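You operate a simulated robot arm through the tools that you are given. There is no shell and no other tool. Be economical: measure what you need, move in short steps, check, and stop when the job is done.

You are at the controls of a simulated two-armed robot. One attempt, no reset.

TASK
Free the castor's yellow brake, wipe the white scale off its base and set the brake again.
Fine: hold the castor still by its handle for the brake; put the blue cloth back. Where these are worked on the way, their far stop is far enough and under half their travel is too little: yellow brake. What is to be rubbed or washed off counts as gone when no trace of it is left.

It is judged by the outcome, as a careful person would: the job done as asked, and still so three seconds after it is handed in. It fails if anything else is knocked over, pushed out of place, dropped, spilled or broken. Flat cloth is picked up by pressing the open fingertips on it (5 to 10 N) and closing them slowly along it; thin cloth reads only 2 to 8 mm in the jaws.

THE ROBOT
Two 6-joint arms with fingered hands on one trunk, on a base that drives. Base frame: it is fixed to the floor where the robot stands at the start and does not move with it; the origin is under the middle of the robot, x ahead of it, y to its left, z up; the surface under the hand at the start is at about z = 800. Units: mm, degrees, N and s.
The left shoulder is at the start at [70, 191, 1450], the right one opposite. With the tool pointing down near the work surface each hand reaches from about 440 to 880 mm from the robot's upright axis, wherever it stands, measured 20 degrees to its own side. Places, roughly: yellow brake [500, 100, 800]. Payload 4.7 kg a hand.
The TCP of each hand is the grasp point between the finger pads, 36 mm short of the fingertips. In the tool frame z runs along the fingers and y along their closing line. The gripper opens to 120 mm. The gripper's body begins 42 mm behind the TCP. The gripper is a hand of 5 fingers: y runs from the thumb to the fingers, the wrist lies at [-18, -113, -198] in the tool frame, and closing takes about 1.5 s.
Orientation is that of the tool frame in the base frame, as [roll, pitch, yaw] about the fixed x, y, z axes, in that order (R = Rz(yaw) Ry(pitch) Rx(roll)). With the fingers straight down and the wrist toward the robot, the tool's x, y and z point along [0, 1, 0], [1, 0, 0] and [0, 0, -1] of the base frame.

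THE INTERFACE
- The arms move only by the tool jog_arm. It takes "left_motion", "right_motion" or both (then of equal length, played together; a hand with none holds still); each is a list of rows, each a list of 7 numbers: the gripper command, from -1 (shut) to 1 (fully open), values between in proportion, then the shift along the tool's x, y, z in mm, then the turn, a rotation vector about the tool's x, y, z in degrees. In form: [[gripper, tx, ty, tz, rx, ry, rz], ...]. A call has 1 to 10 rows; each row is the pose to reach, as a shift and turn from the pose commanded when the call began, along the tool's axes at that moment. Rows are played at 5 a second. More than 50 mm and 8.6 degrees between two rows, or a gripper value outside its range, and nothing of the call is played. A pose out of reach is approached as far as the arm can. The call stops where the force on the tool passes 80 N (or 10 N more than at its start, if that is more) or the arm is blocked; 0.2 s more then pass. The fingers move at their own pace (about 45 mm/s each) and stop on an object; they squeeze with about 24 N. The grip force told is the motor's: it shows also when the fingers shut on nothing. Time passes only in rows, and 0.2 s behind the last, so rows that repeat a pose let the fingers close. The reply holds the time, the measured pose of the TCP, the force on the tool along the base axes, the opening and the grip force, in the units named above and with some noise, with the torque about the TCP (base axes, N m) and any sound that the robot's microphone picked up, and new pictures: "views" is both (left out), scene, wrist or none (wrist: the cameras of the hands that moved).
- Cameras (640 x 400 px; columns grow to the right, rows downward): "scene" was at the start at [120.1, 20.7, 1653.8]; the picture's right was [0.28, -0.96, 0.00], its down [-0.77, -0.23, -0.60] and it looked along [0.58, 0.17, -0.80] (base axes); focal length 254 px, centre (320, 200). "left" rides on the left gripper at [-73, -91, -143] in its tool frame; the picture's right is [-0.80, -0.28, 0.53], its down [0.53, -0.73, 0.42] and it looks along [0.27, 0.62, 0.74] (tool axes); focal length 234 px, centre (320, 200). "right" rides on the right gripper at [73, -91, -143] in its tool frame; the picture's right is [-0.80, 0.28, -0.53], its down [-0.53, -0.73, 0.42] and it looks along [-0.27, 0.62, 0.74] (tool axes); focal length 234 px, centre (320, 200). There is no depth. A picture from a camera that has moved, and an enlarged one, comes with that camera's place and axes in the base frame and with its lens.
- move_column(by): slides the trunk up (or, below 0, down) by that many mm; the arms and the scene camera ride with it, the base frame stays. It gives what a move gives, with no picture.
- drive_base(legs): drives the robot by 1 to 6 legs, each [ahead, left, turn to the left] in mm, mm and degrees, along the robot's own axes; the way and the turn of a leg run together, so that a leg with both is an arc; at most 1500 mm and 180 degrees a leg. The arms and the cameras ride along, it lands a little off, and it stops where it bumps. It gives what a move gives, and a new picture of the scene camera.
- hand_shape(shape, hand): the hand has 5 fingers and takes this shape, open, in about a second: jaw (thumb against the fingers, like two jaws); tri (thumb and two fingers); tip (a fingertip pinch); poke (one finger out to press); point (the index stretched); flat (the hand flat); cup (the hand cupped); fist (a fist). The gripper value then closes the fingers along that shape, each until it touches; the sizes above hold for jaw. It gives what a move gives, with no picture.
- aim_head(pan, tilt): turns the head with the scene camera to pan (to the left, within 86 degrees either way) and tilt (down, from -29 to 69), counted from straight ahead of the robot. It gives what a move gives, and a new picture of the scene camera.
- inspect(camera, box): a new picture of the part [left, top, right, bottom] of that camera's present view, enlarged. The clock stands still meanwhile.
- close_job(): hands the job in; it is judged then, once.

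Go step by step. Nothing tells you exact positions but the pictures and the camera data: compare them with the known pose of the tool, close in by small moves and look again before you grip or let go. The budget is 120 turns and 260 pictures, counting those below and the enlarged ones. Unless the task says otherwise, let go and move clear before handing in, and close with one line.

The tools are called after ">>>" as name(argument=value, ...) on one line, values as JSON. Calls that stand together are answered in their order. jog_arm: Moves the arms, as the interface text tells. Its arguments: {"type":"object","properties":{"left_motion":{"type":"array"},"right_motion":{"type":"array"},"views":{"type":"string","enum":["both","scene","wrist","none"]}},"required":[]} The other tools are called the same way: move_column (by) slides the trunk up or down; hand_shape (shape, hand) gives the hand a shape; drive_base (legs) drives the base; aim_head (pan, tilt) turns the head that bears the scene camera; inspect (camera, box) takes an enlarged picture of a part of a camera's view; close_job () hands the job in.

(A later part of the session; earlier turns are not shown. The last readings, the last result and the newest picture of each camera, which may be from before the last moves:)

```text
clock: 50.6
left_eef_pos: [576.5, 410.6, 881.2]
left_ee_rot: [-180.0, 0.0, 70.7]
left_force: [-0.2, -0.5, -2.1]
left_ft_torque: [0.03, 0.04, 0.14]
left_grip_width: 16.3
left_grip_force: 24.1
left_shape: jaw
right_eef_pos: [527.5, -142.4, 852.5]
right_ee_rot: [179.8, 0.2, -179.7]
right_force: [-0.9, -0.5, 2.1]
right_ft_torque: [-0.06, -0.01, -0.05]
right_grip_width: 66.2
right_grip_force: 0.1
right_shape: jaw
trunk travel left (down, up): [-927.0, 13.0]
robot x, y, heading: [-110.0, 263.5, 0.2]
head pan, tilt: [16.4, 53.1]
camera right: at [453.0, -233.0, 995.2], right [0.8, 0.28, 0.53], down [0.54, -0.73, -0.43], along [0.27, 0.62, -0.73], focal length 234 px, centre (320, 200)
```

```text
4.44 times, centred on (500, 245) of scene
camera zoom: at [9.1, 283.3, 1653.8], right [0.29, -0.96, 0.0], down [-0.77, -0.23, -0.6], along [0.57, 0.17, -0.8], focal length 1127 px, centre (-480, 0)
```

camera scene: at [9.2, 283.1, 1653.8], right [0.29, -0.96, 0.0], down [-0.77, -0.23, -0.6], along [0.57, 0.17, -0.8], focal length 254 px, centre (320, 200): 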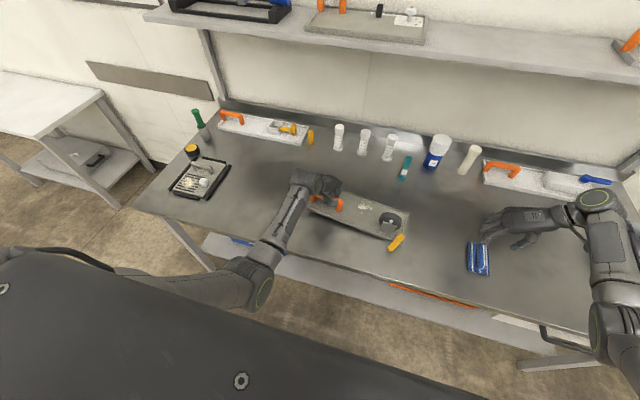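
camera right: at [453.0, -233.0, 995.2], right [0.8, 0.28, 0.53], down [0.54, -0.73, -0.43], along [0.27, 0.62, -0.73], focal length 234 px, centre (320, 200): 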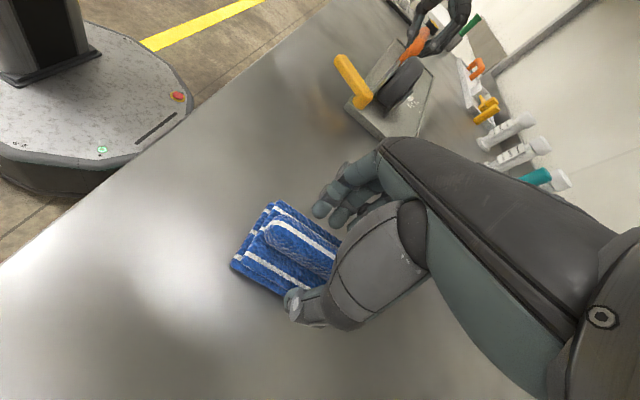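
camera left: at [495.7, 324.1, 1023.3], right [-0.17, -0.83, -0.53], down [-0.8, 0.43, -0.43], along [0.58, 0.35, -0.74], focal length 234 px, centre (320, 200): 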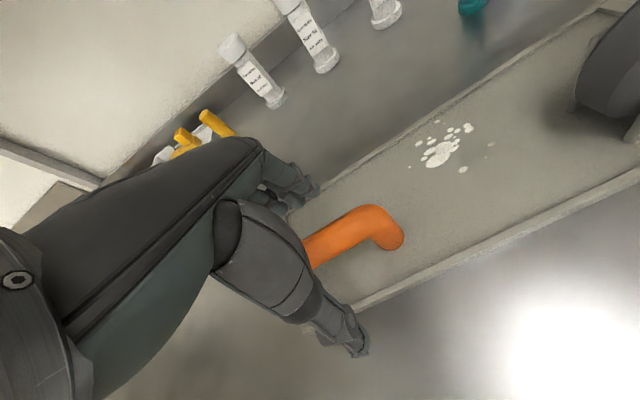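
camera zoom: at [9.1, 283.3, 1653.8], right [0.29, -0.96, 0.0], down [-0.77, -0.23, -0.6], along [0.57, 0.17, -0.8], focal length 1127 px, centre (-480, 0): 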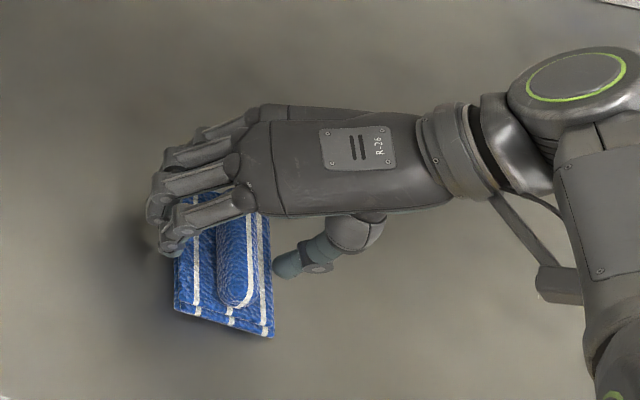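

>>> jog_arm(right_motion=[[-0.2, 0, 0, 0, 0, 0, 0], [-0.5, 0, 0, 0, 0, 0, 0], [-0.8, 0, 0, 0, 0, 0, 0], [-1, 0, 0, 0, 0, 0, 0], [-1, 0, 0, 0, 0, 0, 0], [-1, 0, 0, 0, 0, 0, 0], [-1, 0, 0, 0, 0, 0, 0], [-1, 0, 0, 0, 0, 0, 0]], views="none")

>>> jog_arm(right_motion=[[-1, 0, 0, -15, 0, 0, 0], [-1, 0, 0, -30, 0, 0, 0], [-1, 0, 0, -60, 0, 0, 0]], views="both")

```text
clock: 52.4
left_eef_pos: [576.6, 411.1, 882.5]
left_ee_rot: [179.9, -0.1, 70.5]
left_force: [-0.6, -0.3, -1.7]
left_ft_torque: [0.01, 0.0, 0.11]
left_grip_width: 16.1
left_grip_force: 24.2
left_shape: jaw
right_eef_pos: [526.2, -141.7, 852.2]
right_ee_rot: [179.7, 0.3, -179.8]
right_force: [1.6, -0.4, 9.6]
right_ft_torque: [0.23, -0.09, -0.15]
right_grip_width: 50.3
right_grip_force: 23.7
right_shape: jaw
trunk travel left (down, up): [-927.0, 13.0]
robot x, y, heading: [-107.8, 264.0, 0.2]
head pan, tilt: [16.4, 53.1]
```

```text
clock: 53.2
left_eef_pos: [576.2, 410.5, 881.8]
left_ee_rot: [179.9, 0.1, 70.7]
left_force: [1.3, -0.2, -2.5]
left_ft_torque: [0.02, 0.0, 0.11]
left_grip_width: 16.1
left_grip_force: 24.0
left_shape: jaw
right_eef_pos: [525.8, -144.3, 910.5]
right_ee_rot: [179.7, 0.1, -179.8]
right_force: [0.0, 0.4, -0.8]
right_ft_torque: [0.0, 0.0, 0.0]
right_grip_width: 49.4
right_grip_force: 23.9
right_shape: jaw
trunk travel left (down, up): [-927.0, 13.0]
robot x, y, heading: [-112.7, 261.5, 0.4]
head pan, tilt: [16.4, 53.1]
camera scene: at [8.6, 282.9, 1653.8], right [0.29, -0.96, 0.0], down [-0.77, -0.23, -0.6], along [0.57, 0.17, -0.8], focal length 254 px, centre (320, 200)
camera right: at [452.1, -235.3, 1053.9], right [0.8, 0.28, 0.53], down [0.54, -0.73, -0.43], along [0.27, 0.62, -0.73], focal length 234 px, centre (320, 200)
```

scene: 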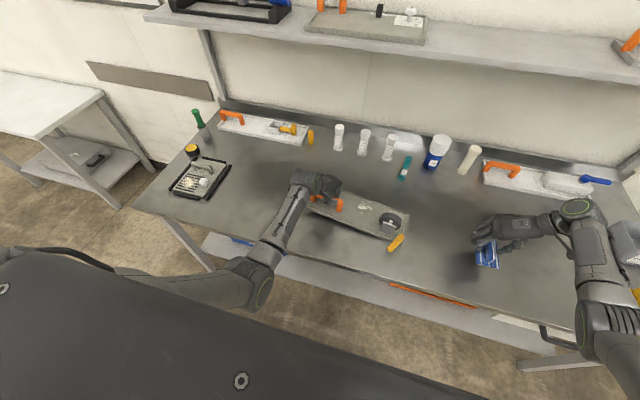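
right: 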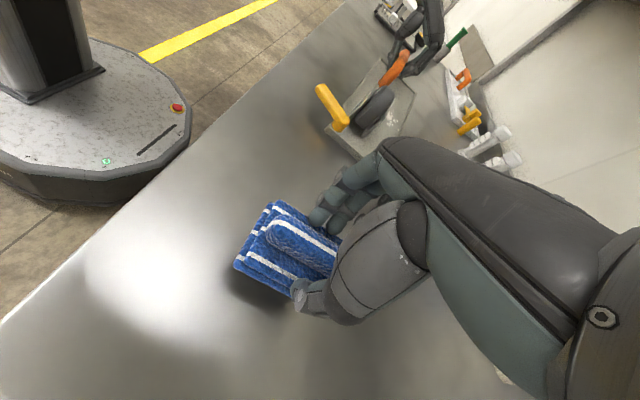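

The pad is in hand. Its underside sits about 52 mm below the TCP. I carry it high over the wheel to above the scale near (643,285), turning 7° to match the plate.

>>> jog_arm(right_motion=[[-1, 0, 20, -35, 0, 0, 0], [-1, -4, 50, -65, 0, 0, 0], [-1, -12, 95, -65, 0, 0, 1], [-1, -20, 140, -65, 0, 0, 2], [-1, -30, 185, -65, 0, 0, 3], [-1, -40, 232, -65, 0, 0, 4], [-1, -50, 279, -65, 0, 0, 5], [-1, -60, 326, -65, 0, 0, 6], [-1, -68, 373, -65, 0, 0, 7], [-1, -74, 420, -65, 0, 0, 7]], views="both")

>>> inspect(camera="scene", box=[290, 150, 450, 250])

```text
clock: 55.4
left_eef_pos: [576.6, 412.7, 881.8]
left_ee_rot: [179.9, 0.0, 70.6]
left_force: [-0.2, -0.6, -2.5]
left_ft_torque: [0.02, 0.02, 0.11]
left_grip_width: 16.2
left_grip_force: 23.5
left_shape: jaw
right_eef_pos: [600.0, 281.3, 976.3]
right_ee_rot: [179.9, 0.2, 173.1]
right_force: [0.5, 0.0, -0.7]
right_ft_torque: [-0.02, 0.03, 0.02]
right_grip_width: 49.5
right_grip_force: 24.7
right_shape: jaw
trunk travel left (down, up): [-927.0, 13.0]
robot x, y, heading: [-111.3, 264.1, 0.1]
head pan, tilt: [16.4, 53.1]
camera scene: at [9.5, 286.0, 1653.7], right [0.29, -0.96, 0.0], down [-0.77, -0.23, -0.6], along [0.57, 0.17, -0.8], focal length 254 px, centre (320, 200)
camera right: at [517.8, 200.8, 1119.5], right [0.83, 0.18, 0.53], down [0.44, -0.79, -0.42], along [0.34, 0.59, -0.74], focal length 234 px, centre (320, 200)
```

scene: 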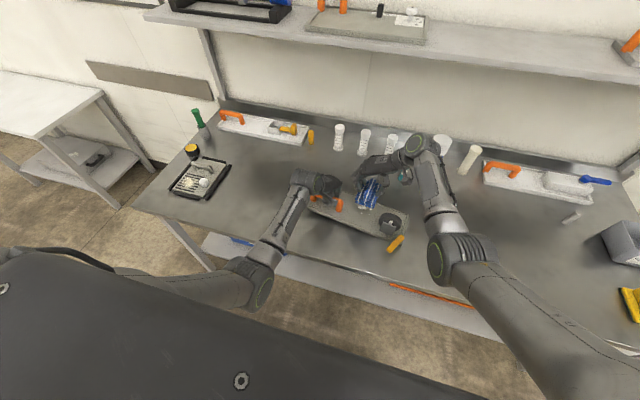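
right: 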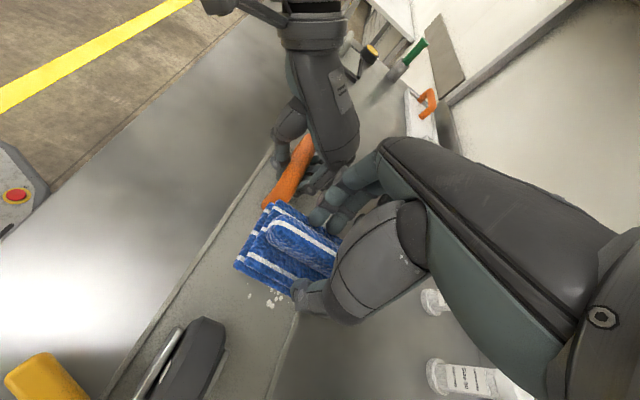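

```text
4.00 times, centred on (370, 200) of scene
camera zoom: at [9.5, 286.0, 1653.7], right [0.29, -0.96, 0.0], down [-0.77, -0.23, -0.6], along [0.57, 0.17, -0.8], focal length 1014 px, centre (120, 200)
```

zoom: 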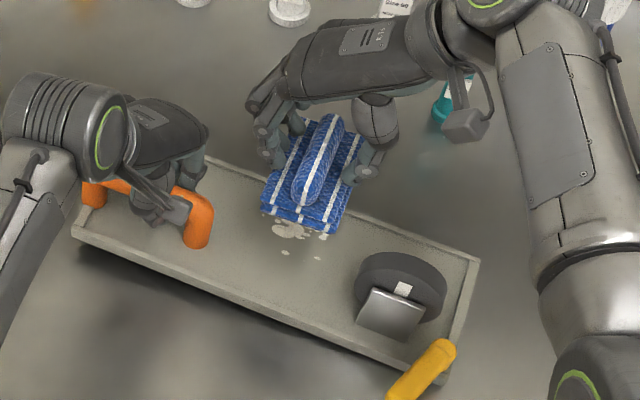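

Pad is aligned with the plate above the scale. I lower slowly until it touches.

>>> jog_arm(right_motion=[[-1, 0, 0, 40, 0, 0, 0], [-1, 0, 0, 80, 0, 0, 0], [-1, 0, 0, 100, 0, 0, 0], [-1, 0, 0, 107, 0, 0, 0], [-1, 0, 0, 111, 0, 0, 0]], views="wrist")

>>> inspect(camera="scene", box=[310, 160, 430, 240])

```text
clock: 56.6
left_eef_pos: [573.2, 410.9, 878.9]
left_ee_rot: [-179.8, 0.0, 70.7]
left_force: [8.1, -0.6, -38.3]
left_ft_torque: [0.15, 0.2, 0.13]
left_grip_width: 14.4
left_grip_force: 23.9
left_shape: jaw
right_eef_pos: [599.9, 280.0, 874.0]
right_ee_rot: [179.4, 0.5, 173.2]
right_force: [-12.0, -0.5, 52.4]
right_ft_torque: [1.69, 0.39, 0.23]
right_grip_width: 50.7
right_grip_force: 24.1
right_shape: jaw
trunk travel left (down, up): [-927.0, 13.0]
robot x, y, heading: [-109.9, 263.7, 0.2]
head pan, tilt: [16.4, 53.1]
camera right: at [514.8, 198.2, 1015.0], right [0.83, 0.18, 0.54], down [0.45, -0.79, -0.43], along [0.35, 0.59, -0.73], focal length 234 px, centre (320, 200)
```

right: 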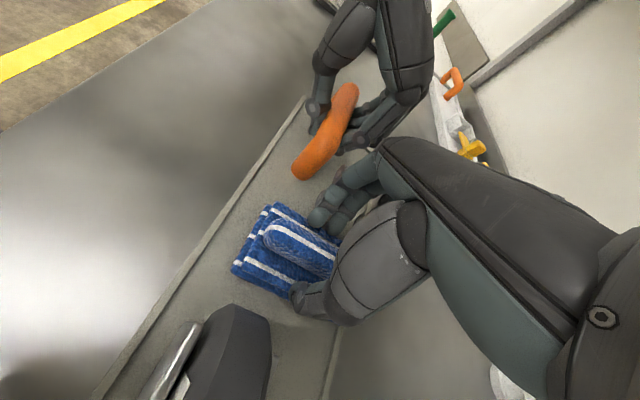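

```text
5.00 times, centred on (370, 200) of scene
camera zoom: at [6.1, 284.1, 1654.3], right [0.29, -0.96, 0.0], down [-0.77, -0.23, -0.6], along [0.58, 0.17, -0.8], focal length 1268 px, centre (70, 200)
```

zoom: 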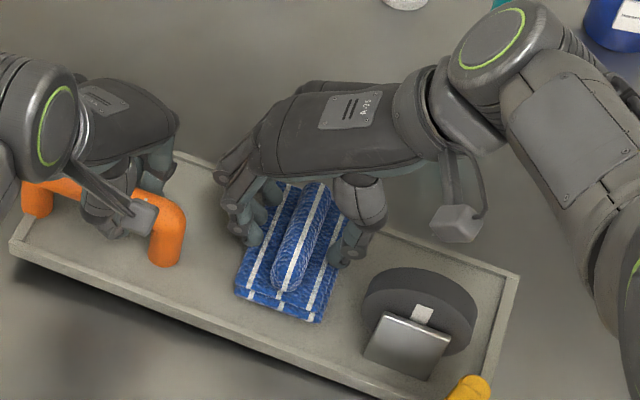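

The force is too high: the left hand seems to be holding the plate slightly lifted. I ease the right hand up and lower the left until the plate rests on the bench.

>>> jog_arm(right_motion=[[-1, 0, 0, -10, 0, 0, 0], [-1, 0, 0, -20, 0, 0, 0]], views="none")

>>> jog_arm(left_motion=[[-1, 0, 0, 3, 0, 0, 0], [-1, 0, 0, 6, 0, 0, 0]], views="none")

>>> inspect(camera="scene", box=[290, 150, 450, 250])

```text
clock: 57.2
left_eef_pos: [577.4, 408.3, 884.2]
left_ee_rot: [179.7, 0.0, 70.5]
left_force: [0.3, 0.8, -2.9]
left_ft_torque: [0.01, 0.04, 0.07]
left_grip_width: 16.1
left_grip_force: 24.0
left_shape: jaw
right_eef_pos: [597.2, 275.8, 885.0]
right_ee_rot: [179.9, 0.0, 173.1]
right_force: [0.3, 0.8, -1.2]
right_ft_torque: [0.0, -0.02, 0.01]
right_grip_width: 48.3
right_grip_force: 23.7
right_shape: jaw
trunk travel left (down, up): [-927.0, 13.0]
robot x, y, heading: [-109.8, 261.3, 0.1]
head pan, tilt: [16.4, 53.1]
```

```text
clock: 57.8
left_eef_pos: [577.7, 411.2, 877.6]
left_ee_rot: [179.9, -0.1, 70.6]
left_force: [0.1, 1.0, -2.4]
left_ft_torque: [-0.04, 0.02, 0.08]
left_grip_width: 16.0
left_grip_force: 23.9
left_shape: jaw
right_eef_pos: [598.5, 276.6, 885.8]
right_ee_rot: [179.8, 0.1, 173.1]
right_force: [-0.2, -0.1, 0.6]
right_ft_torque: [0.01, 0.01, -0.01]
right_grip_width: 48.1
right_grip_force: 24.5
right_shape: jaw
trunk travel left (down, up): [-927.0, 13.0]
robot x, y, heading: [-108.3, 261.0, 0.3]
head pan, tilt: [16.4, 53.1]
```

```text
4.00 times, centred on (370, 200) of scene
camera zoom: at [9.2, 283.4, 1653.8], right [0.29, -0.96, 0.0], down [-0.77, -0.23, -0.6], along [0.57, 0.17, -0.8], focal length 1014 px, centre (120, 200)
```

zoom: 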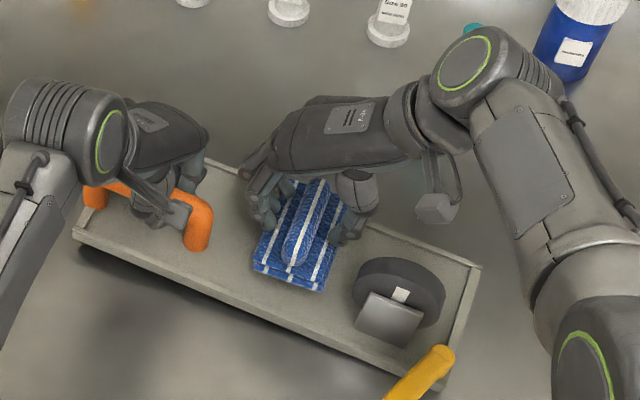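

>>> jog_arm(left_motion=[[-1, 0, 0, 3, 0, 0, 0], [-1, 0, 0, 5, 0, 0, 0], [-1, 0, 0, 7, 0, 0, 0]], views="none")

>>> inspect(camera="scene", box=[290, 150, 450, 250])

>>> inspect(camera="left", box=[200, 60, 640, 400])

```text
clock: 58.6
left_eef_pos: [576.9, 411.9, 869.8]
left_ee_rot: [179.9, 0.1, 70.6]
left_force: [-0.1, 0.4, -2.4]
left_ft_torque: [-0.16, 0.04, 0.04]
left_grip_width: 16.1
left_grip_force: 23.4
left_shape: jaw
right_eef_pos: [598.5, 277.4, 887.7]
right_ee_rot: [179.8, 0.1, 173.1]
right_force: [-0.5, -0.1, -0.2]
right_ft_torque: [-0.02, 0.01, 0.01]
right_grip_width: 48.3
right_grip_force: 23.6
right_shape: jaw
trunk travel left (down, up): [-927.0, 13.0]
robot x, y, heading: [-110.1, 263.6, 0.5]
head pan, tilt: [16.4, 53.1]
```

```text
4.00 times, centred on (370, 200) of scene
camera zoom: at [9.2, 283.4, 1653.8], right [0.29, -0.96, 0.0], down [-0.77, -0.23, -0.6], along [0.57, 0.17, -0.8], focal length 1014 px, centre (120, 200)
```

zoom: 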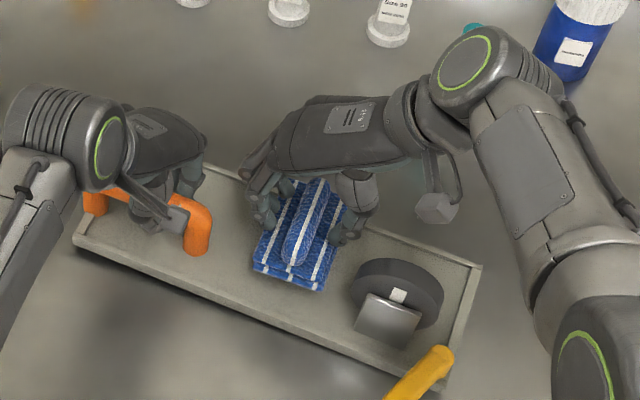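

```text
1.18 times, centred on (420, 230) of left
camera zoom: at [466.7, 374.5, 1012.3], right [-0.53, -0.67, -0.53], down [-0.51, 0.74, -0.42], along [0.67, 0.04, -0.74], focal length 276 px, centre (202, 165)
```

zoom: 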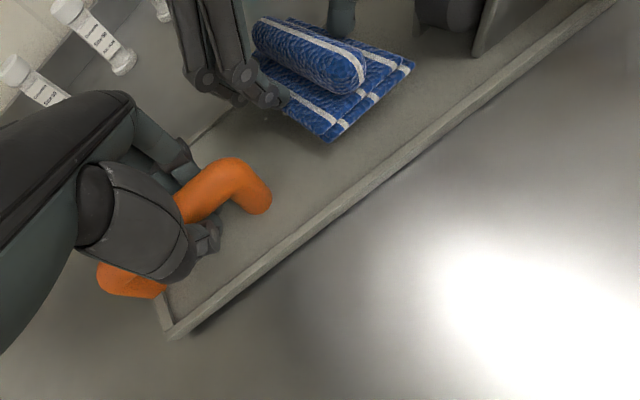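

The gap under the left end is nearly gone. A little lower until the force changes.

>>> jog_arm(left_motion=[[-1, 0, 0, 2, 0, 0, 0], [-1, 0, 0, 4, 0, 0, 0]], views="none")

>>> jog_arm(left_motion=[[-1, 0, 0, 1, 0, 0, 0], [-1, 0, 0, 3, 0, 0, 0]], views="none")

>>> inspect(camera="scene", box=[300, 180, 380, 230])

```text
clock: 59.2
left_eef_pos: [576.1, 412.3, 865.3]
left_ee_rot: [-180.0, 0.1, 70.6]
left_force: [0.5, 0.4, -1.3]
left_ft_torque: [-0.12, -0.01, 0.05]
left_grip_width: 15.8
left_grip_force: 24.1
left_shape: jaw
right_eef_pos: [598.0, 277.7, 887.0]
right_ee_rot: [179.8, 0.2, 173.2]
right_force: [0.0, 0.3, -1.1]
right_ft_torque: [0.02, 0.01, 0.0]
right_grip_width: 48.1
right_grip_force: 23.6
right_shape: jaw
trunk travel left (down, up): [-927.0, 13.0]
robot x, y, heading: [-111.9, 262.3, 0.3]
head pan, tilt: [16.4, 53.1]
```

```text
clock: 59.8
left_eef_pos: [577.4, 411.4, 862.2]
left_ee_rot: [179.9, 0.0, 70.6]
left_force: [0.5, 1.0, -1.1]
left_ft_torque: [-0.19, 0.03, 0.08]
left_grip_width: 15.8
left_grip_force: 24.2
left_shape: jaw
right_eef_pos: [598.3, 276.4, 887.9]
right_ee_rot: [179.8, 0.2, 173.2]
right_force: [-0.5, 0.1, -0.1]
right_ft_torque: [-0.01, 0.01, -0.01]
right_grip_width: 47.9
right_grip_force: 23.9
right_shape: jaw
trunk travel left (down, up): [-927.0, 13.0]
robot x, y, heading: [-110.9, 261.9, 0.3]
head pan, tilt: [16.4, 53.1]
```

```text
8.00 times, centred on (340, 205) of scene
camera zoom: at [9.3, 283.5, 1653.8], right [0.29, -0.96, 0.0], down [-0.77, -0.23, -0.6], along [0.57, 0.17, -0.8], focal length 2028 px, centre (160, 160)
```

zoom: 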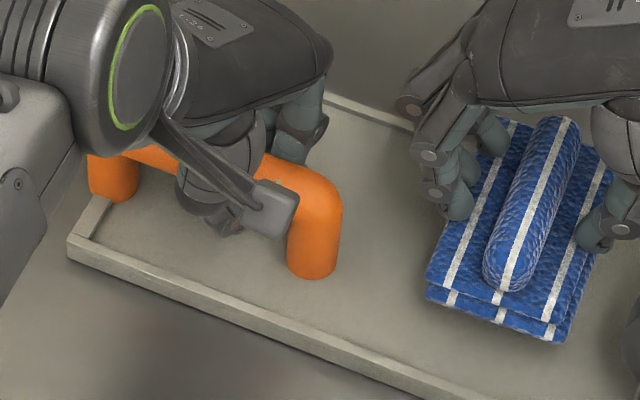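

The plate now lies flat. I lower the pad again slowly.

>>> jog_arm(right_motion=[[-1, 0, 0, 10, 0, 0, 0], [-1, 0, 0, 18, 0, 0, 0], [-1, 0, 0, 22, 0, 0, 0]], views="none")

```text
clock: 60.6
left_eef_pos: [577.3, 412.0, 862.3]
left_ee_rot: [180.0, 0.0, 70.7]
left_force: [0.6, 0.4, -1.3]
left_ft_torque: [-0.13, -0.01, 0.1]
left_grip_width: 16.1
left_grip_force: 23.4
left_shape: jaw
right_eef_pos: [596.8, 274.8, 865.7]
right_ee_rot: [179.8, 0.2, 173.1]
right_force: [-0.6, -0.3, 0.5]
right_ft_torque: [0.06, -0.07, 0.03]
right_grip_width: 48.0
right_grip_force: 23.6
right_shape: jaw
trunk travel left (down, up): [-927.0, 13.0]
robot x, y, heading: [-108.6, 259.8, 0.5]
head pan, tilt: [16.4, 53.1]
```

>>> jog_arm(right_motion=[[-1, 0, 0, 2, 0, 0, 0], [-1, 0, 0, 4, 0, 0, 0]], views="none")

```text
clock: 61.2
left_eef_pos: [576.7, 412.5, 861.2]
left_ee_rot: [180.0, -0.1, 70.7]
left_force: [1.4, 1.1, -2.0]
left_ft_torque: [-0.12, 0.07, 0.05]
left_grip_width: 15.9
left_grip_force: 23.9
left_shape: jaw
right_eef_pos: [598.5, 275.5, 865.6]
right_ee_rot: [179.7, 0.2, 173.2]
right_force: [-0.5, 0.5, 0.0]
right_ft_torque: [0.02, -0.04, 0.01]
right_grip_width: 48.4
right_grip_force: 23.6
right_shape: jaw
right hand out of reach, approached as far as the arm can: row 1, 2
trunk travel left (down, up): [-927.0, 13.0]
robot x, y, heading: [-114.5, 258.6, 0.3]
head pan, tilt: [16.4, 53.1]
```

The right arm is at its reach limit. I lift, release the handle, and drive 60 mm closer.

>>> jog_arm(left_motion=[[-0.5, 0, 0, 0, 0, 0, 0], [0, 0, 0, 0, 0, 0, 0], [0.5, 0, 0, 0, 0, 0, 0], [1, 0, 0, 0, 0, 0, 0], [1, 0, 0, 0, 0, 0, 0], [1, 0, 0, -40, 0, 0, 0], [1, 0, 0, -80, 0, 0, 0], [1, 0, 0, -120, 0, 0, 0]], right_motion=[[-1, 0, 0, -20, 0, 0, 0], [-1, 0, 0, -50, 0, 0, 0], [-1, 0, 0, -90, 0, 0, 0], [-1, 0, 0, -110, 0, 0, 0], [-1, 0, 0, -110, 0, 0, 0], [-1, 0, 0, -110, 0, 0, 0], [-1, 0, 0, -110, 0, 0, 0], [-1, 0, 0, -110, 0, 0, 0]], views="none")

>>> drive_base(legs=[[60, 0, 0]])

>>> inspect(camera="scene", box=[270, 170, 430, 270])

```text
clock: 63.0
left_eef_pos: [576.3, 415.6, 984.6]
left_ee_rot: [-179.9, 0.1, 70.6]
left_force: [-0.4, 0.1, 1.0]
left_ft_torque: [0.0, 0.0, -0.01]
left_grip_width: 119.8
left_grip_force: 0.1
left_shape: jaw
right_eef_pos: [599.3, 276.4, 974.8]
right_ee_rot: [179.8, 0.1, 173.2]
right_force: [0.3, 0.1, 0.0]
right_ft_torque: [-0.03, 0.03, -0.02]
right_grip_width: 48.0
right_grip_force: 24.4
right_shape: jaw
trunk travel left (down, up): [-927.0, 13.0]
robot x, y, heading: [-111.5, 266.3, 0.4]
head pan, tilt: [16.4, 53.1]
```

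```text
clock: 64.0
left_eef_pos: [629.2, 415.6, 989.4]
left_ee_rot: [179.7, -0.1, 70.5]
left_force: [-1.2, -0.3, 0.1]
left_ft_torque: [-0.01, -0.06, 0.0]
left_grip_width: 119.4
left_grip_force: 0.0
left_shape: jaw
right_eef_pos: [650.6, 276.3, 979.4]
right_ee_rot: [179.7, 0.6, 173.2]
right_force: [-1.7, 0.2, -0.2]
right_ft_torque: [-0.02, -0.05, -0.01]
right_grip_width: 47.9
right_grip_force: 24.0
right_shape: jaw
trunk travel left (down, up): [-927.0, 13.0]
robot x, y, heading: [-49.7, 261.6, 0.2]
head pan, tilt: [16.4, 53.1]
camera scene: at [58.0, 283.4, 1654.7], right [0.29, -0.96, 0.0], down [-0.76, -0.23, -0.6], along [0.58, 0.17, -0.8], focal length 254 px, centre (320, 200)
```

scene: 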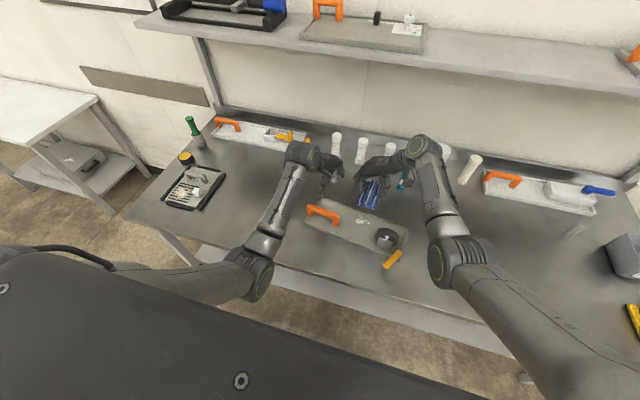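

```text
4.00 times, centred on (350, 220) of scene
camera zoom: at [58.0, 283.4, 1654.7], right [0.29, -0.96, 0.0], down [-0.76, -0.23, -0.6], along [0.58, 0.17, -0.8], focal length 1014 px, centre (200, 120)
```

zoom: 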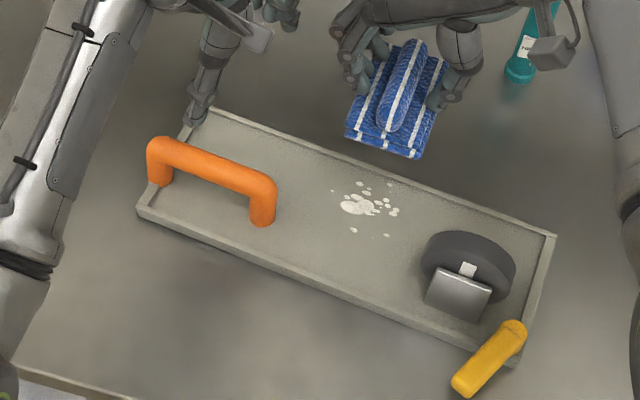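

The drive worked. I bring the left hand back over the handle with matching yaw, and the pad back over the scale, then look again.

>>> jog_arm(left_motion=[[1, -2, -20, 0, 0, 0, -6], [1, -4, -40, 20, 0, 0, -12], [1, -4, -40, 45, 0, 0, -12]], right_motion=[[-1, 25, 2, 0, 0, 0, 0], [-1, 48, 3, 0, 0, 0, 0], [-1, 48, 3, 0, 0, 0, 0]], views="wrist")

>>> inspect(camera="scene", box=[270, 170, 430, 270])

```text
clock: 64.8
left_eef_pos: [598.5, 427.1, 935.8]
left_ee_rot: [-179.9, 0.1, 82.8]
left_force: [0.8, -0.6, -0.2]
left_ft_torque: [0.0, 0.05, -0.01]
left_grip_width: 119.6
left_grip_force: 0.0
left_shape: jaw
right_eef_pos: [610.5, 285.2, 973.5]
right_ee_rot: [179.8, -0.1, 173.2]
right_force: [1.2, -0.1, -1.5]
right_ft_torque: [0.04, 0.04, 0.03]
right_grip_width: 47.9
right_grip_force: 24.0
right_shape: jaw
trunk travel left (down, up): [-927.0, 13.0]
robot x, y, heading: [-54.0, 260.9, 0.2]
head pan, tilt: [16.4, 53.1]
camera right: at [527.5, 204.6, 1116.6], right [0.83, 0.18, 0.53], down [0.44, -0.79, -0.43], along [0.34, 0.59, -0.74], focal length 234 px, centre (320, 200)
camera left: at [499.5, 367.5, 1079.5], right [-0.38, -0.76, -0.52], down [-0.66, 0.62, -0.42], along [0.65, 0.18, -0.74], focal length 234 px, centre (320, 200)
```

right: 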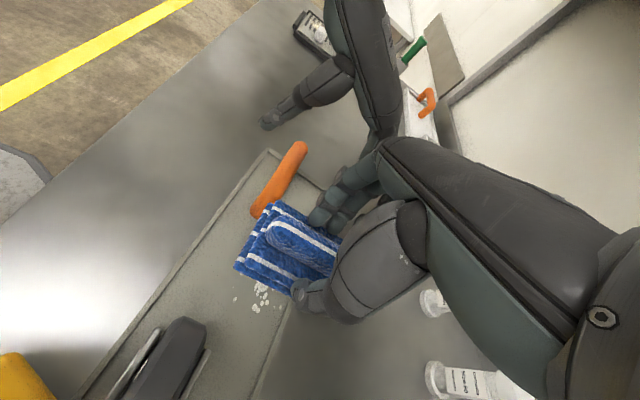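
left: 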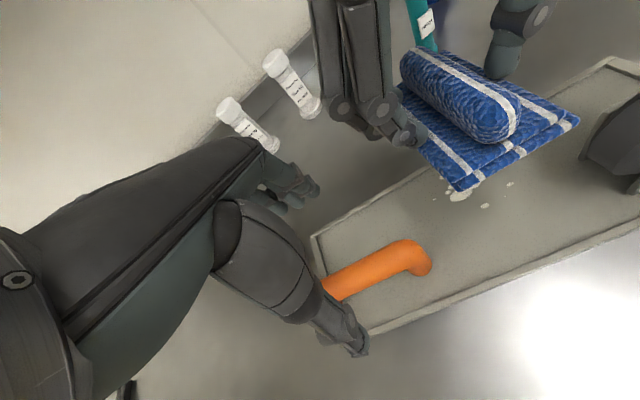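

```text
4.00 times, centred on (350, 220) of scene
camera zoom: at [71.9, 283.9, 1653.3], right [0.29, -0.96, 0.0], down [-0.77, -0.23, -0.6], along [0.57, 0.17, -0.8], focal length 1014 px, centre (200, 120)
```

zoom: 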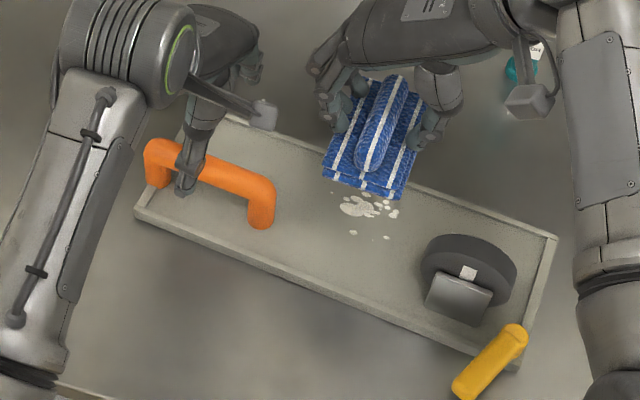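

Bar centre is about (578,427). The left hand goes down on it at z≈866 and closes; then I check that the plate stays flat.

>>> jog_arm(left_motion=[[1, 2.5, -20, 20, 0, 0, 0], [1, 2.5, -20, 50, 0, 0, 0], [1, 2.5, -20, 69, 0, 0, 0], [0, 2.5, -20, 69, 0, 0, 0], [-1, 2.5, -20, 69, 0, 0, 0], [-1, 2.5, -20, 69, 0, 0, 0], [-1, 2.5, -20, 69, 0, 0, 0], [-1, 2.5, -20, 69, 0, 0, 0], [-1, 2.5, -20, 69, 0, 0, 0], [-1, 2.5, -20, 69, 0, 0, 0]], views="none")

>>> inspect(camera="scene", box=[290, 190, 390, 250])

```text
clock: 67.0
left_eef_pos: [577.2, 432.2, 868.3]
left_ee_rot: [179.9, 0.0, 82.6]
left_force: [-0.5, 1.0, -1.0]
left_ft_torque: [-0.05, -0.07, -0.01]
left_grip_width: 5.8
left_grip_force: 13.1
left_shape: jaw
right_eef_pos: [607.9, 287.0, 975.3]
right_ee_rot: [179.8, 0.1, 173.2]
right_force: [0.7, -0.5, 0.5]
right_ft_torque: [-0.01, 0.01, -0.01]
right_grip_width: 47.9
right_grip_force: 24.5
right_shape: jaw
trunk travel left (down, up): [-927.0, 13.0]
robot x, y, heading: [-51.7, 257.7, 0.2]
head pan, tilt: [16.4, 53.1]
```

```text
6.40 times, centred on (340, 220) of scene
camera zoom: at [66.7, 283.6, 1653.8], right [0.29, -0.96, 0.0], down [-0.77, -0.23, -0.6], along [0.57, 0.17, -0.8], focal length 1623 px, centre (192, 72)
```

zoom: 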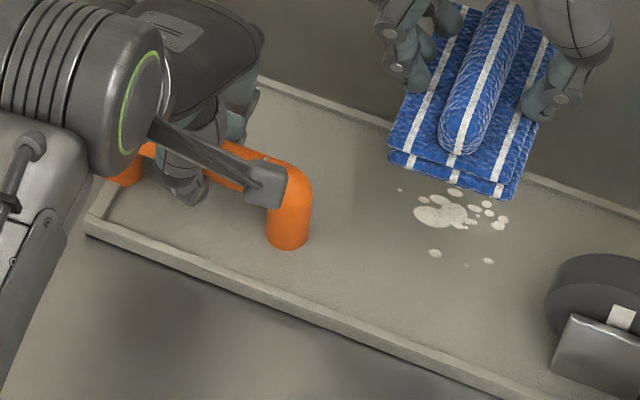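

>>> jog_arm(left_motion=[[-0.3, 0, 0, 0, 0, 0, 0], [-0.3, 0, 0, 0, 0, 0, 0], [-0.3, 0, 0, -5, 0, 0, 0], [-0.3, 0, 0, -10, 0, 0, 0], [-1, 0, 0, -10, 0, 0, 0], [-1, 0, 0, -10, 0, 0, 0], [-1, 0, 0, -10, 0, 0, 0], [-1, 0, 0, -10, 0, 0, 0], [-1, 0, 0, -10, 0, 0, 0], [-1, 0, 0, -10, 0, 0, 0]], views="none")

>>> inspect(camera="scene", box=[290, 190, 390, 250])

```text
clock: 69.2
left_eef_pos: [577.3, 430.2, 879.1]
left_ee_rot: [180.0, 0.1, 82.7]
left_force: [0.0, -0.1, 0.5]
left_ft_torque: [0.11, -0.07, -0.16]
left_grip_width: 16.5
left_grip_force: 24.4
left_shape: jaw
right_eef_pos: [608.7, 285.7, 975.5]
right_ee_rot: [179.7, 0.2, 173.3]
right_force: [-0.2, -0.4, -0.7]
right_ft_torque: [-0.01, -0.02, 0.0]
right_grip_width: 48.0
right_grip_force: 24.9
right_shape: jaw
trunk travel left (down, up): [-927.0, 13.0]
robot x, y, heading: [-51.7, 266.6, 0.2]
head pan, tilt: [16.4, 53.1]
```

```text
6.40 times, centred on (340, 220) of scene
camera zoom: at [66.7, 283.6, 1653.8], right [0.29, -0.96, 0.0], down [-0.77, -0.23, -0.6], along [0.57, 0.17, -0.8], focal length 1623 px, centre (192, 72)
```

zoom: 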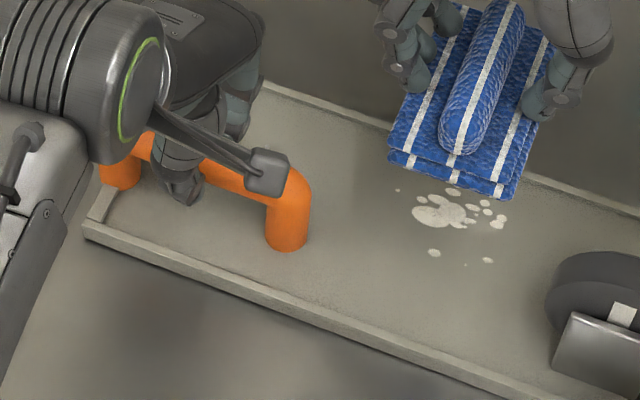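

Grip is good with the plate flat. The scale lies within x 584–648, y 250–322. I lower the pad at x≈594.

>>> jog_arm(right_motion=[[-1, 15, -2, 35, 0, 0, 0], [-1, 15, -2, 75, 0, 0, 0], [-1, 15, -2, 100, 0, 0, 0], [-1, 15, -2, 108, 0, 0, 0]], views="none")

>>> jog_arm(right_motion=[[-1, 0, 0, 2, 0, 0, 0], [-1, 0, 0, 4, 0, 0, 0]], views="none")

```text
clock: 70.2
left_eef_pos: [576.7, 431.0, 879.7]
left_ee_rot: [179.9, 0.0, 82.6]
left_force: [-0.6, -0.3, 0.0]
left_ft_torque: [0.07, -0.01, -0.13]
left_grip_width: 16.5
left_grip_force: 23.6
left_shape: jaw
right_eef_pos: [593.1, 285.3, 865.9]
right_ee_rot: [179.8, 0.1, 173.3]
right_force: [-0.9, -0.2, 0.9]
right_ft_torque: [0.05, -0.04, -0.01]
right_grip_width: 48.2
right_grip_force: 23.5
right_shape: jaw
trunk travel left (down, up): [-927.0, 13.0]
robot x, y, heading: [-52.5, 261.9, 0.5]
head pan, tilt: [16.4, 53.1]
```

```text
clock: 70.8
left_eef_pos: [576.4, 431.1, 879.1]
left_ee_rot: [-179.9, 0.0, 82.6]
left_force: [2.5, 0.5, -12.0]
left_ft_torque: [0.03, -0.11, -0.09]
left_grip_width: 16.4
left_grip_force: 24.5
left_shape: jaw
right_eef_pos: [592.6, 285.1, 864.9]
right_ee_rot: [179.5, 0.4, 173.2]
right_force: [-5.2, -3.0, 23.1]
right_ft_torque: [0.03, 0.05, 0.04]
right_grip_width: 48.2
right_grip_force: 24.0
right_shape: jaw
trunk travel left (down, up): [-927.0, 13.0]
robot x, y, heading: [-51.4, 262.4, 0.6]
head pan, tilt: [16.4, 53.1]
```

Contact at TCP z≈865. I reduce the pressure slightly and rub along the plate with short strokes.

>>> jog_arm(right_motion=[[-1, 0, 0, -1.5, 0, 0, 0], [-1, 0, 14, -1.5, 0, 0, 0], [-1, 0, 26, -1.5, 0, 0, 0], [-1, 0, 12, -1.5, 0, 0, 0], [-1, 0, 0, -1.5, 0, 0, 0], [-1, 0, -12, -1.5, 0, 0, 0], [-1, 4, 0, -1.5, 0, 0, 0], [-1, 4, 14, -1.5, 0, 0, 0], [-1, 4, 26, -1.5, 0, 0, 0], [-1, 0, 10, -1.5, 0, 0, 0]], views="wrist")

>>> inspect(camera="scene", box=[270, 170, 430, 270])

```text
clock: 73.0
left_eef_pos: [576.4, 430.5, 880.9]
left_ee_rot: [179.9, 0.2, 82.6]
left_force: [3.0, -3.5, -18.5]
left_ft_torque: [-0.04, -0.09, -0.17]
left_grip_width: 15.3
left_grip_force: 24.0
left_shape: jaw
right_eef_pos: [595.6, 300.5, 863.7]
right_ee_rot: [179.4, 0.1, 173.3]
right_force: [-5.4, 8.2, 28.7]
right_ft_torque: [1.03, 0.02, 0.29]
right_grip_width: 49.7
right_grip_force: 23.8
right_shape: jaw
trunk travel left (down, up): [-927.0, 13.0]
robot x, y, heading: [-51.9, 262.3, 0.4]
head pan, tilt: [16.4, 53.1]
camera right: at [510.9, 216.8, 1007.2], right [0.83, 0.18, 0.53], down [0.44, -0.78, -0.43], along [0.34, 0.59, -0.73], focal length 234 px, centre (320, 200)
```

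right: 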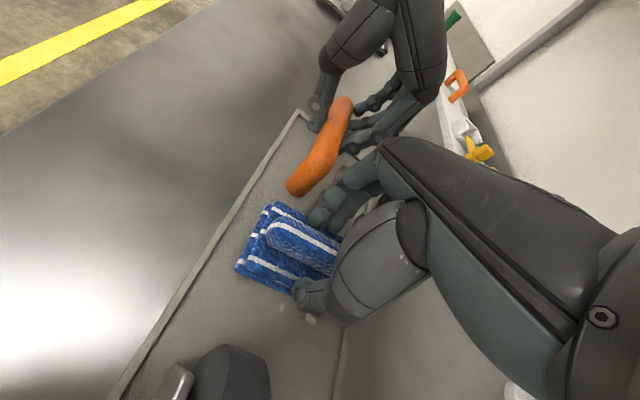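

```text
4.00 times, centred on (350, 220) of scene
camera zoom: at [64.8, 283.8, 1653.9], right [0.29, -0.96, 0.0], down [-0.77, -0.23, -0.6], along [0.58, 0.17, -0.8], focal length 1014 px, centre (200, 120)
```

zoom: 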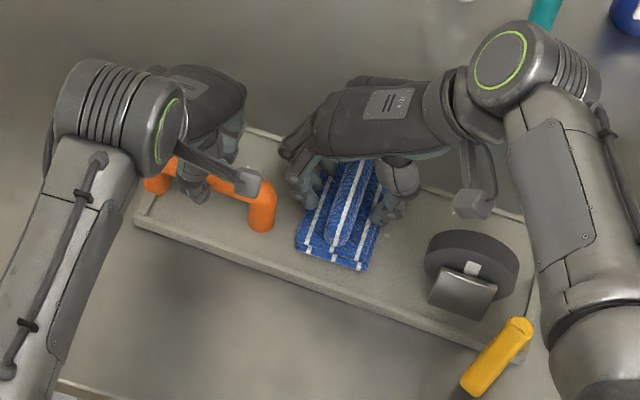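

Most scale seems gone; I lift the pad and move it aside to look.

>>> jog_arm(right_motion=[[-1, 0, 0, -20, 0, 0, 0], [-1, -10, 0, -60, 0, 0, 0], [-1, -40, 0, -100, 0, 0, 0], [-1, -70, 0, -110, 0, 0, 0]], views="none")

>>> inspect(camera="scene", box=[310, 190, 410, 250])

>>> inspect(camera="left", box=[320, 60, 640, 300])

```text
clock: 74.0
left_eef_pos: [577.6, 431.1, 878.8]
left_ee_rot: [-180.0, 0.0, 82.6]
left_force: [0.6, 0.0, -1.9]
left_ft_torque: [0.08, -0.02, -0.09]
left_grip_width: 16.4
left_grip_force: 23.9
left_shape: jaw
right_eef_pos: [671.5, 289.0, 972.5]
right_ee_rot: [179.8, -0.1, 173.1]
right_force: [0.7, 0.2, -0.5]
right_ft_torque: [0.03, 0.01, 0.01]
right_grip_width: 48.3
right_grip_force: 24.1
right_shape: jaw
trunk travel left (down, up): [-927.0, 13.0]
robot x, y, heading: [-51.9, 263.2, 0.2]
head pan, tilt: [16.4, 53.1]
```

```text
6.40 times, centred on (360, 220) of scene
camera zoom: at [68.7, 283.5, 1653.5], right [0.29, -0.96, 0.0], down [-0.77, -0.23, -0.6], along [0.57, 0.17, -0.8], focal length 1623 px, centre (64, 72)
```

zoom: 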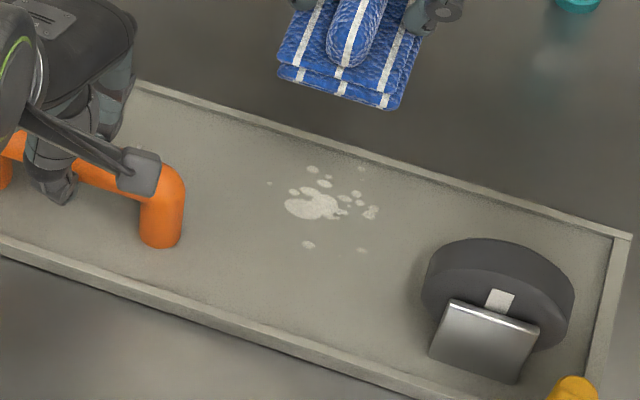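

```text
1.67 times, centred on (480, 180) of left
camera zoom: at [478.9, 372.0, 1021.7], right [-0.38, -0.76, -0.52], down [-0.66, 0.62, -0.42], along [0.65, 0.18, -0.74], focal length 390 px, centre (53, 233)
```

zoom: 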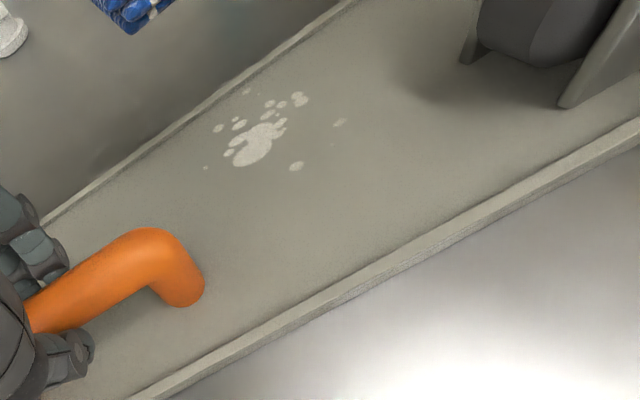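

The scale fades with rubbing but needs more passes. I go back down and rub more.

>>> jog_arm(right_motion=[[-1, 38, -4, 30, 0, 0, 0], [-1, 75, -8, 60, 0, 0, 0], [-1, 75, -8, 98, 0, 0, 0], [-1, 75, -8, 108, 0, 0, 0], [-1, 75, 12, 109, 0, 0, 0], [-1, 75, -20, 109, 0, 0, 0], [-1, 71, 12, 109, 0, 0, 0], [-1, 69, -20, 109, 0, 0, 0], [-1, 69, 14, 109, 0, 0, 0], [-1, 72, -20, 109, 0, 0, 0]], views="none")

>>> jog_arm(right_motion=[[-1, 0, 32, 0, 0, 0, 0], [-1, 0, 0, 0, 0, 0, 0], [-1, 0, 34, 0, 0, 0, 0], [-1, 3, 0, 0, 0, 0, 0], [-1, 3, 34, 0, 0, 0, 0], [-1, 3, 0, 0, 0, 0, 0], [-1, -3, 34, 0, 0, 0, 0], [-1, -3, 0, 0, 0, 0, 0], [-1, -3, 34, 0, 0, 0, 0], [-1, 0, 10, 0, 0, 0, 0]], views="none")

>>> inspect(camera="scene", box=[270, 170, 430, 270])

```text
clock: 76.2
left_eef_pos: [577.1, 431.1, 879.2]
left_ee_rot: [180.0, -0.1, 82.7]
left_force: [-1.2, -1.4, -3.8]
left_ft_torque: [0.07, 0.02, -0.09]
left_grip_width: 16.5
left_grip_force: 24.0
left_shape: jaw
right_eef_pos: [591.2, 274.2, 866.5]
right_ee_rot: [179.6, 0.2, 173.2]
right_force: [-0.7, 0.6, 2.5]
right_ft_torque: [0.19, -0.13, 0.01]
right_grip_width: 48.0
right_grip_force: 24.2
right_shape: jaw
trunk travel left (down, up): [-927.0, 13.0]
robot x, y, heading: [-53.7, 266.4, 0.2]
head pan, tilt: [16.4, 53.1]
```

```text
clock: 78.4
left_eef_pos: [577.6, 431.1, 878.2]
left_ee_rot: [-179.9, 0.2, 82.6]
left_force: [-3.0, -4.6, -17.6]
left_ft_torque: [-0.04, 0.04, -0.19]
left_grip_width: 16.0
left_grip_force: 24.0
left_shape: jaw
right_eef_pos: [593.5, 288.6, 865.0]
right_ee_rot: [179.5, 0.3, 173.2]
right_force: [3.6, 7.6, 20.8]
right_ft_torque: [1.07, -0.3, -0.05]
right_grip_width: 49.1
right_grip_force: 23.7
right_shape: jaw
trunk travel left (down, up): [-927.0, 13.0]
robot x, y, heading: [-53.6, 265.9, 0.2]
head pan, tilt: [16.4, 53.1]
```

```text
4.00 times, centred on (350, 220) of scene
camera zoom: at [66.5, 283.9, 1653.8], right [0.29, -0.96, 0.0], down [-0.77, -0.23, -0.6], along [0.57, 0.17, -0.8], focal length 1014 px, centre (200, 120)
```

zoom: 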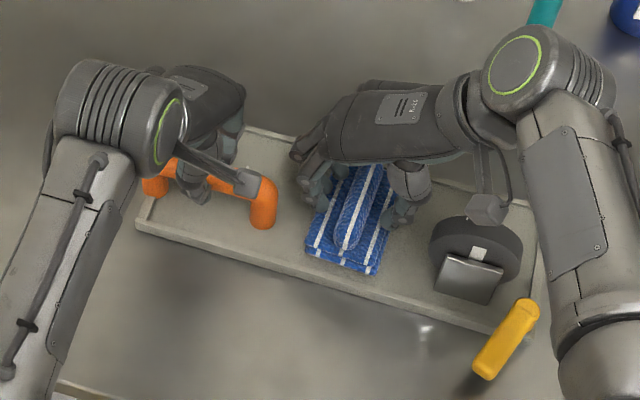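

The left end is still slightly held up, so I lower the left hand 4 mm and continue rubbing evenly.

>>> jog_arm(left_motion=[[-1, 0, 0, 2, 0, 0, 0], [-1, 0, 0, 4, 0, 0, 0], [-1, 0, 0, 6, 0, 0, 0], [-1, 0, 0, 6, 0, 0, 0], [-1, 0, 0, 6, 0, 0, 0], [-1, 0, 0, 6, 0, 0, 0], [-1, 0, 0, 6, 0, 0, 0], [-1, 0, 0, 6, 0, 0, 0], [-1, 0, 0, 6, 0, 0, 0], [-1, 0, 0, 6, 0, 0, 0]], right_motion=[[-1, 0, 0, 0, 0, 0, 0], [-1, 0, 15, 1, 0, 0, 0], [-1, 0, 24, 2, 0, 0, 0], [-1, 0, -12, 3, 0, 0, 0], [-1, 0, 24, 3, 0, 0, 0], [-1, -4, -12, 3, 0, 0, 0], [-1, -6, 24, 3, 0, 0, 0], [-1, -6, -12, 3, 0, 0, 0], [-1, 2, 24, 3, 0, 0, 0], [-1, 2, -8, 3, 0, 0, 0]], views="none")

>>> jog_arm(right_motion=[[-1, 0, 30, 0, 0, 0, 0], [-1, 0, 0, 0, 0, 0, 0], [-1, 0, 32, 0, 0, 0, 0], [-1, -4, -2, 0, 0, 0, 0], [-1, -6, 32, 0, 0, 0, 0], [-1, -6, -2, 0, 0, 0, 0], [-1, -3, 32, 0, 0, 0, 0], [-1, -3, -2, 0, 0, 0, 0], [-1, 0, 32, 0, 0, 0, 0], [-1, 0, 10, 0, 0, 0, 0]], views="none")

>>> inspect(camera="scene", box=[270, 170, 430, 270])

```text
clock: 80.6
left_eef_pos: [572.7, 431.7, 874.1]
left_ee_rot: [179.7, 0.1, 82.6]
left_force: [4.3, -0.9, -4.0]
left_ft_torque: [0.05, -0.08, -0.19]
left_grip_width: 16.5
left_grip_force: 23.5
left_shape: jaw
right_eef_pos: [586.8, 281.6, 863.6]
right_ee_rot: [179.3, 0.5, 173.4]
right_force: [0.6, 8.8, 37.7]
right_ft_torque: [1.3, -0.34, 0.1]
right_grip_width: 50.9
right_grip_force: 23.8
right_shape: jaw
trunk travel left (down, up): [-927.0, 13.0]
robot x, y, heading: [-55.8, 262.8, 0.2]
head pan, tilt: [16.4, 53.1]
```

```text
clock: 82.8
left_eef_pos: [573.4, 432.0, 875.2]
left_ee_rot: [179.9, 0.1, 82.7]
left_force: [-7.7, 3.3, -2.6]
left_ft_torque: [0.1, 0.2, -0.08]
left_grip_width: 16.4
left_grip_force: 24.6
left_shape: jaw
right_eef_pos: [589.5, 292.9, 863.4]
right_ee_rot: [179.4, 0.7, 173.4]
right_force: [11.0, 2.2, 33.5]
right_ft_torque: [0.51, -0.51, -0.25]
right_grip_width: 50.4
right_grip_force: 24.0
right_shape: jaw
trunk travel left (down, up): [-927.0, 13.0]
robot x, y, heading: [-53.8, 261.0, 0.1]
head pan, tilt: [16.4, 53.1]
```

```text
4.00 times, centred on (350, 220) of scene
camera zoom: at [63.0, 284.5, 1654.1], right [0.29, -0.96, 0.0], down [-0.76, -0.23, -0.6], along [0.58, 0.17, -0.8], focal length 1014 px, centre (200, 120)
```

zoom: 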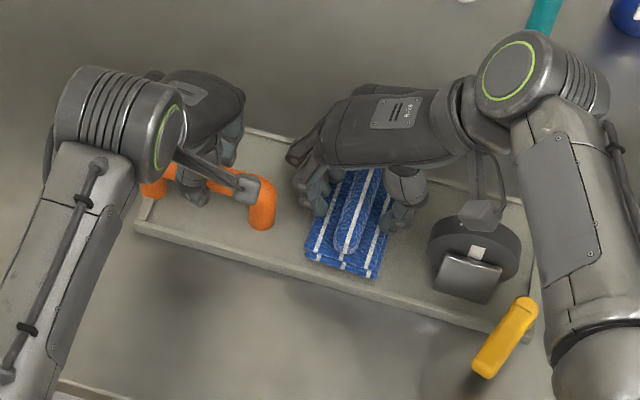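

>>> jog_arm(right_motion=[[-1, 0, 0, -20, 0, 0, 0], [-1, -10, 0, -60, 0, 0, 0], [-1, -40, 0, -100, 0, 0, 0], [-1, -70, 0, -110, 0, 0, 0]], views="none")

>>> inspect(camera="scene", box=[310, 190, 410, 250])

>>> inspect(camera="left", box=[320, 60, 640, 300])

```text
clock: 83.8
left_eef_pos: [576.9, 430.9, 873.7]
left_ee_rot: [179.9, 0.0, 82.6]
left_force: [-1.6, -0.8, 2.3]
left_ft_torque: [0.07, 0.04, -0.14]
left_grip_width: 17.3
left_grip_force: 24.1
left_shape: jaw
right_eef_pos: [658.6, 279.7, 971.1]
right_ee_rot: [179.7, 0.1, 173.2]
right_force: [0.8, -0.5, -0.3]
right_ft_torque: [0.02, -0.02, -0.01]
right_grip_width: 48.5
right_grip_force: 23.9
right_shape: jaw
trunk travel left (down, up): [-927.0, 13.0]
robot x, y, heading: [-53.0, 263.3, 0.3]
head pan, tilt: [16.4, 53.1]
```

```text
6.40 times, centred on (360, 220) of scene
camera zoom: at [67.2, 283.1, 1653.7], right [0.29, -0.96, 0.0], down [-0.77, -0.23, -0.6], along [0.57, 0.17, -0.8], focal length 1623 px, centre (64, 72)
```

zoom: 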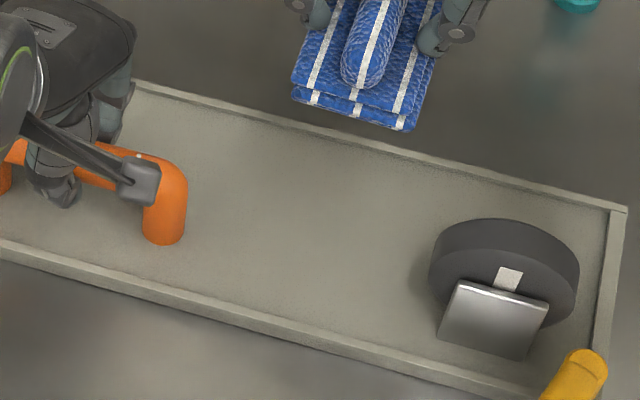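

```text
1.67 times, centred on (480, 180) of left
camera zoom: at [476.8, 371.3, 1016.7], right [-0.38, -0.76, -0.53], down [-0.66, 0.62, -0.43], along [0.65, 0.18, -0.74], focal length 390 px, centre (53, 233)
```

zoom: 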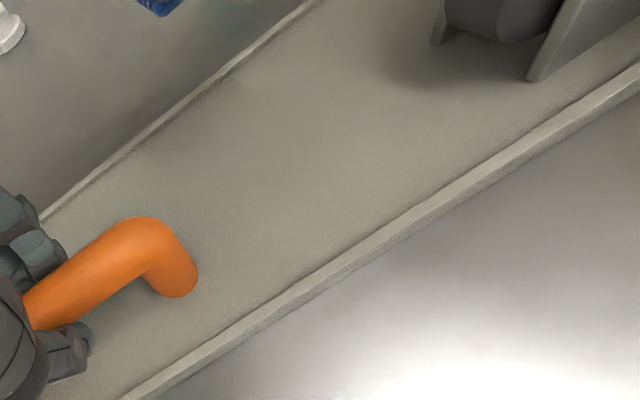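

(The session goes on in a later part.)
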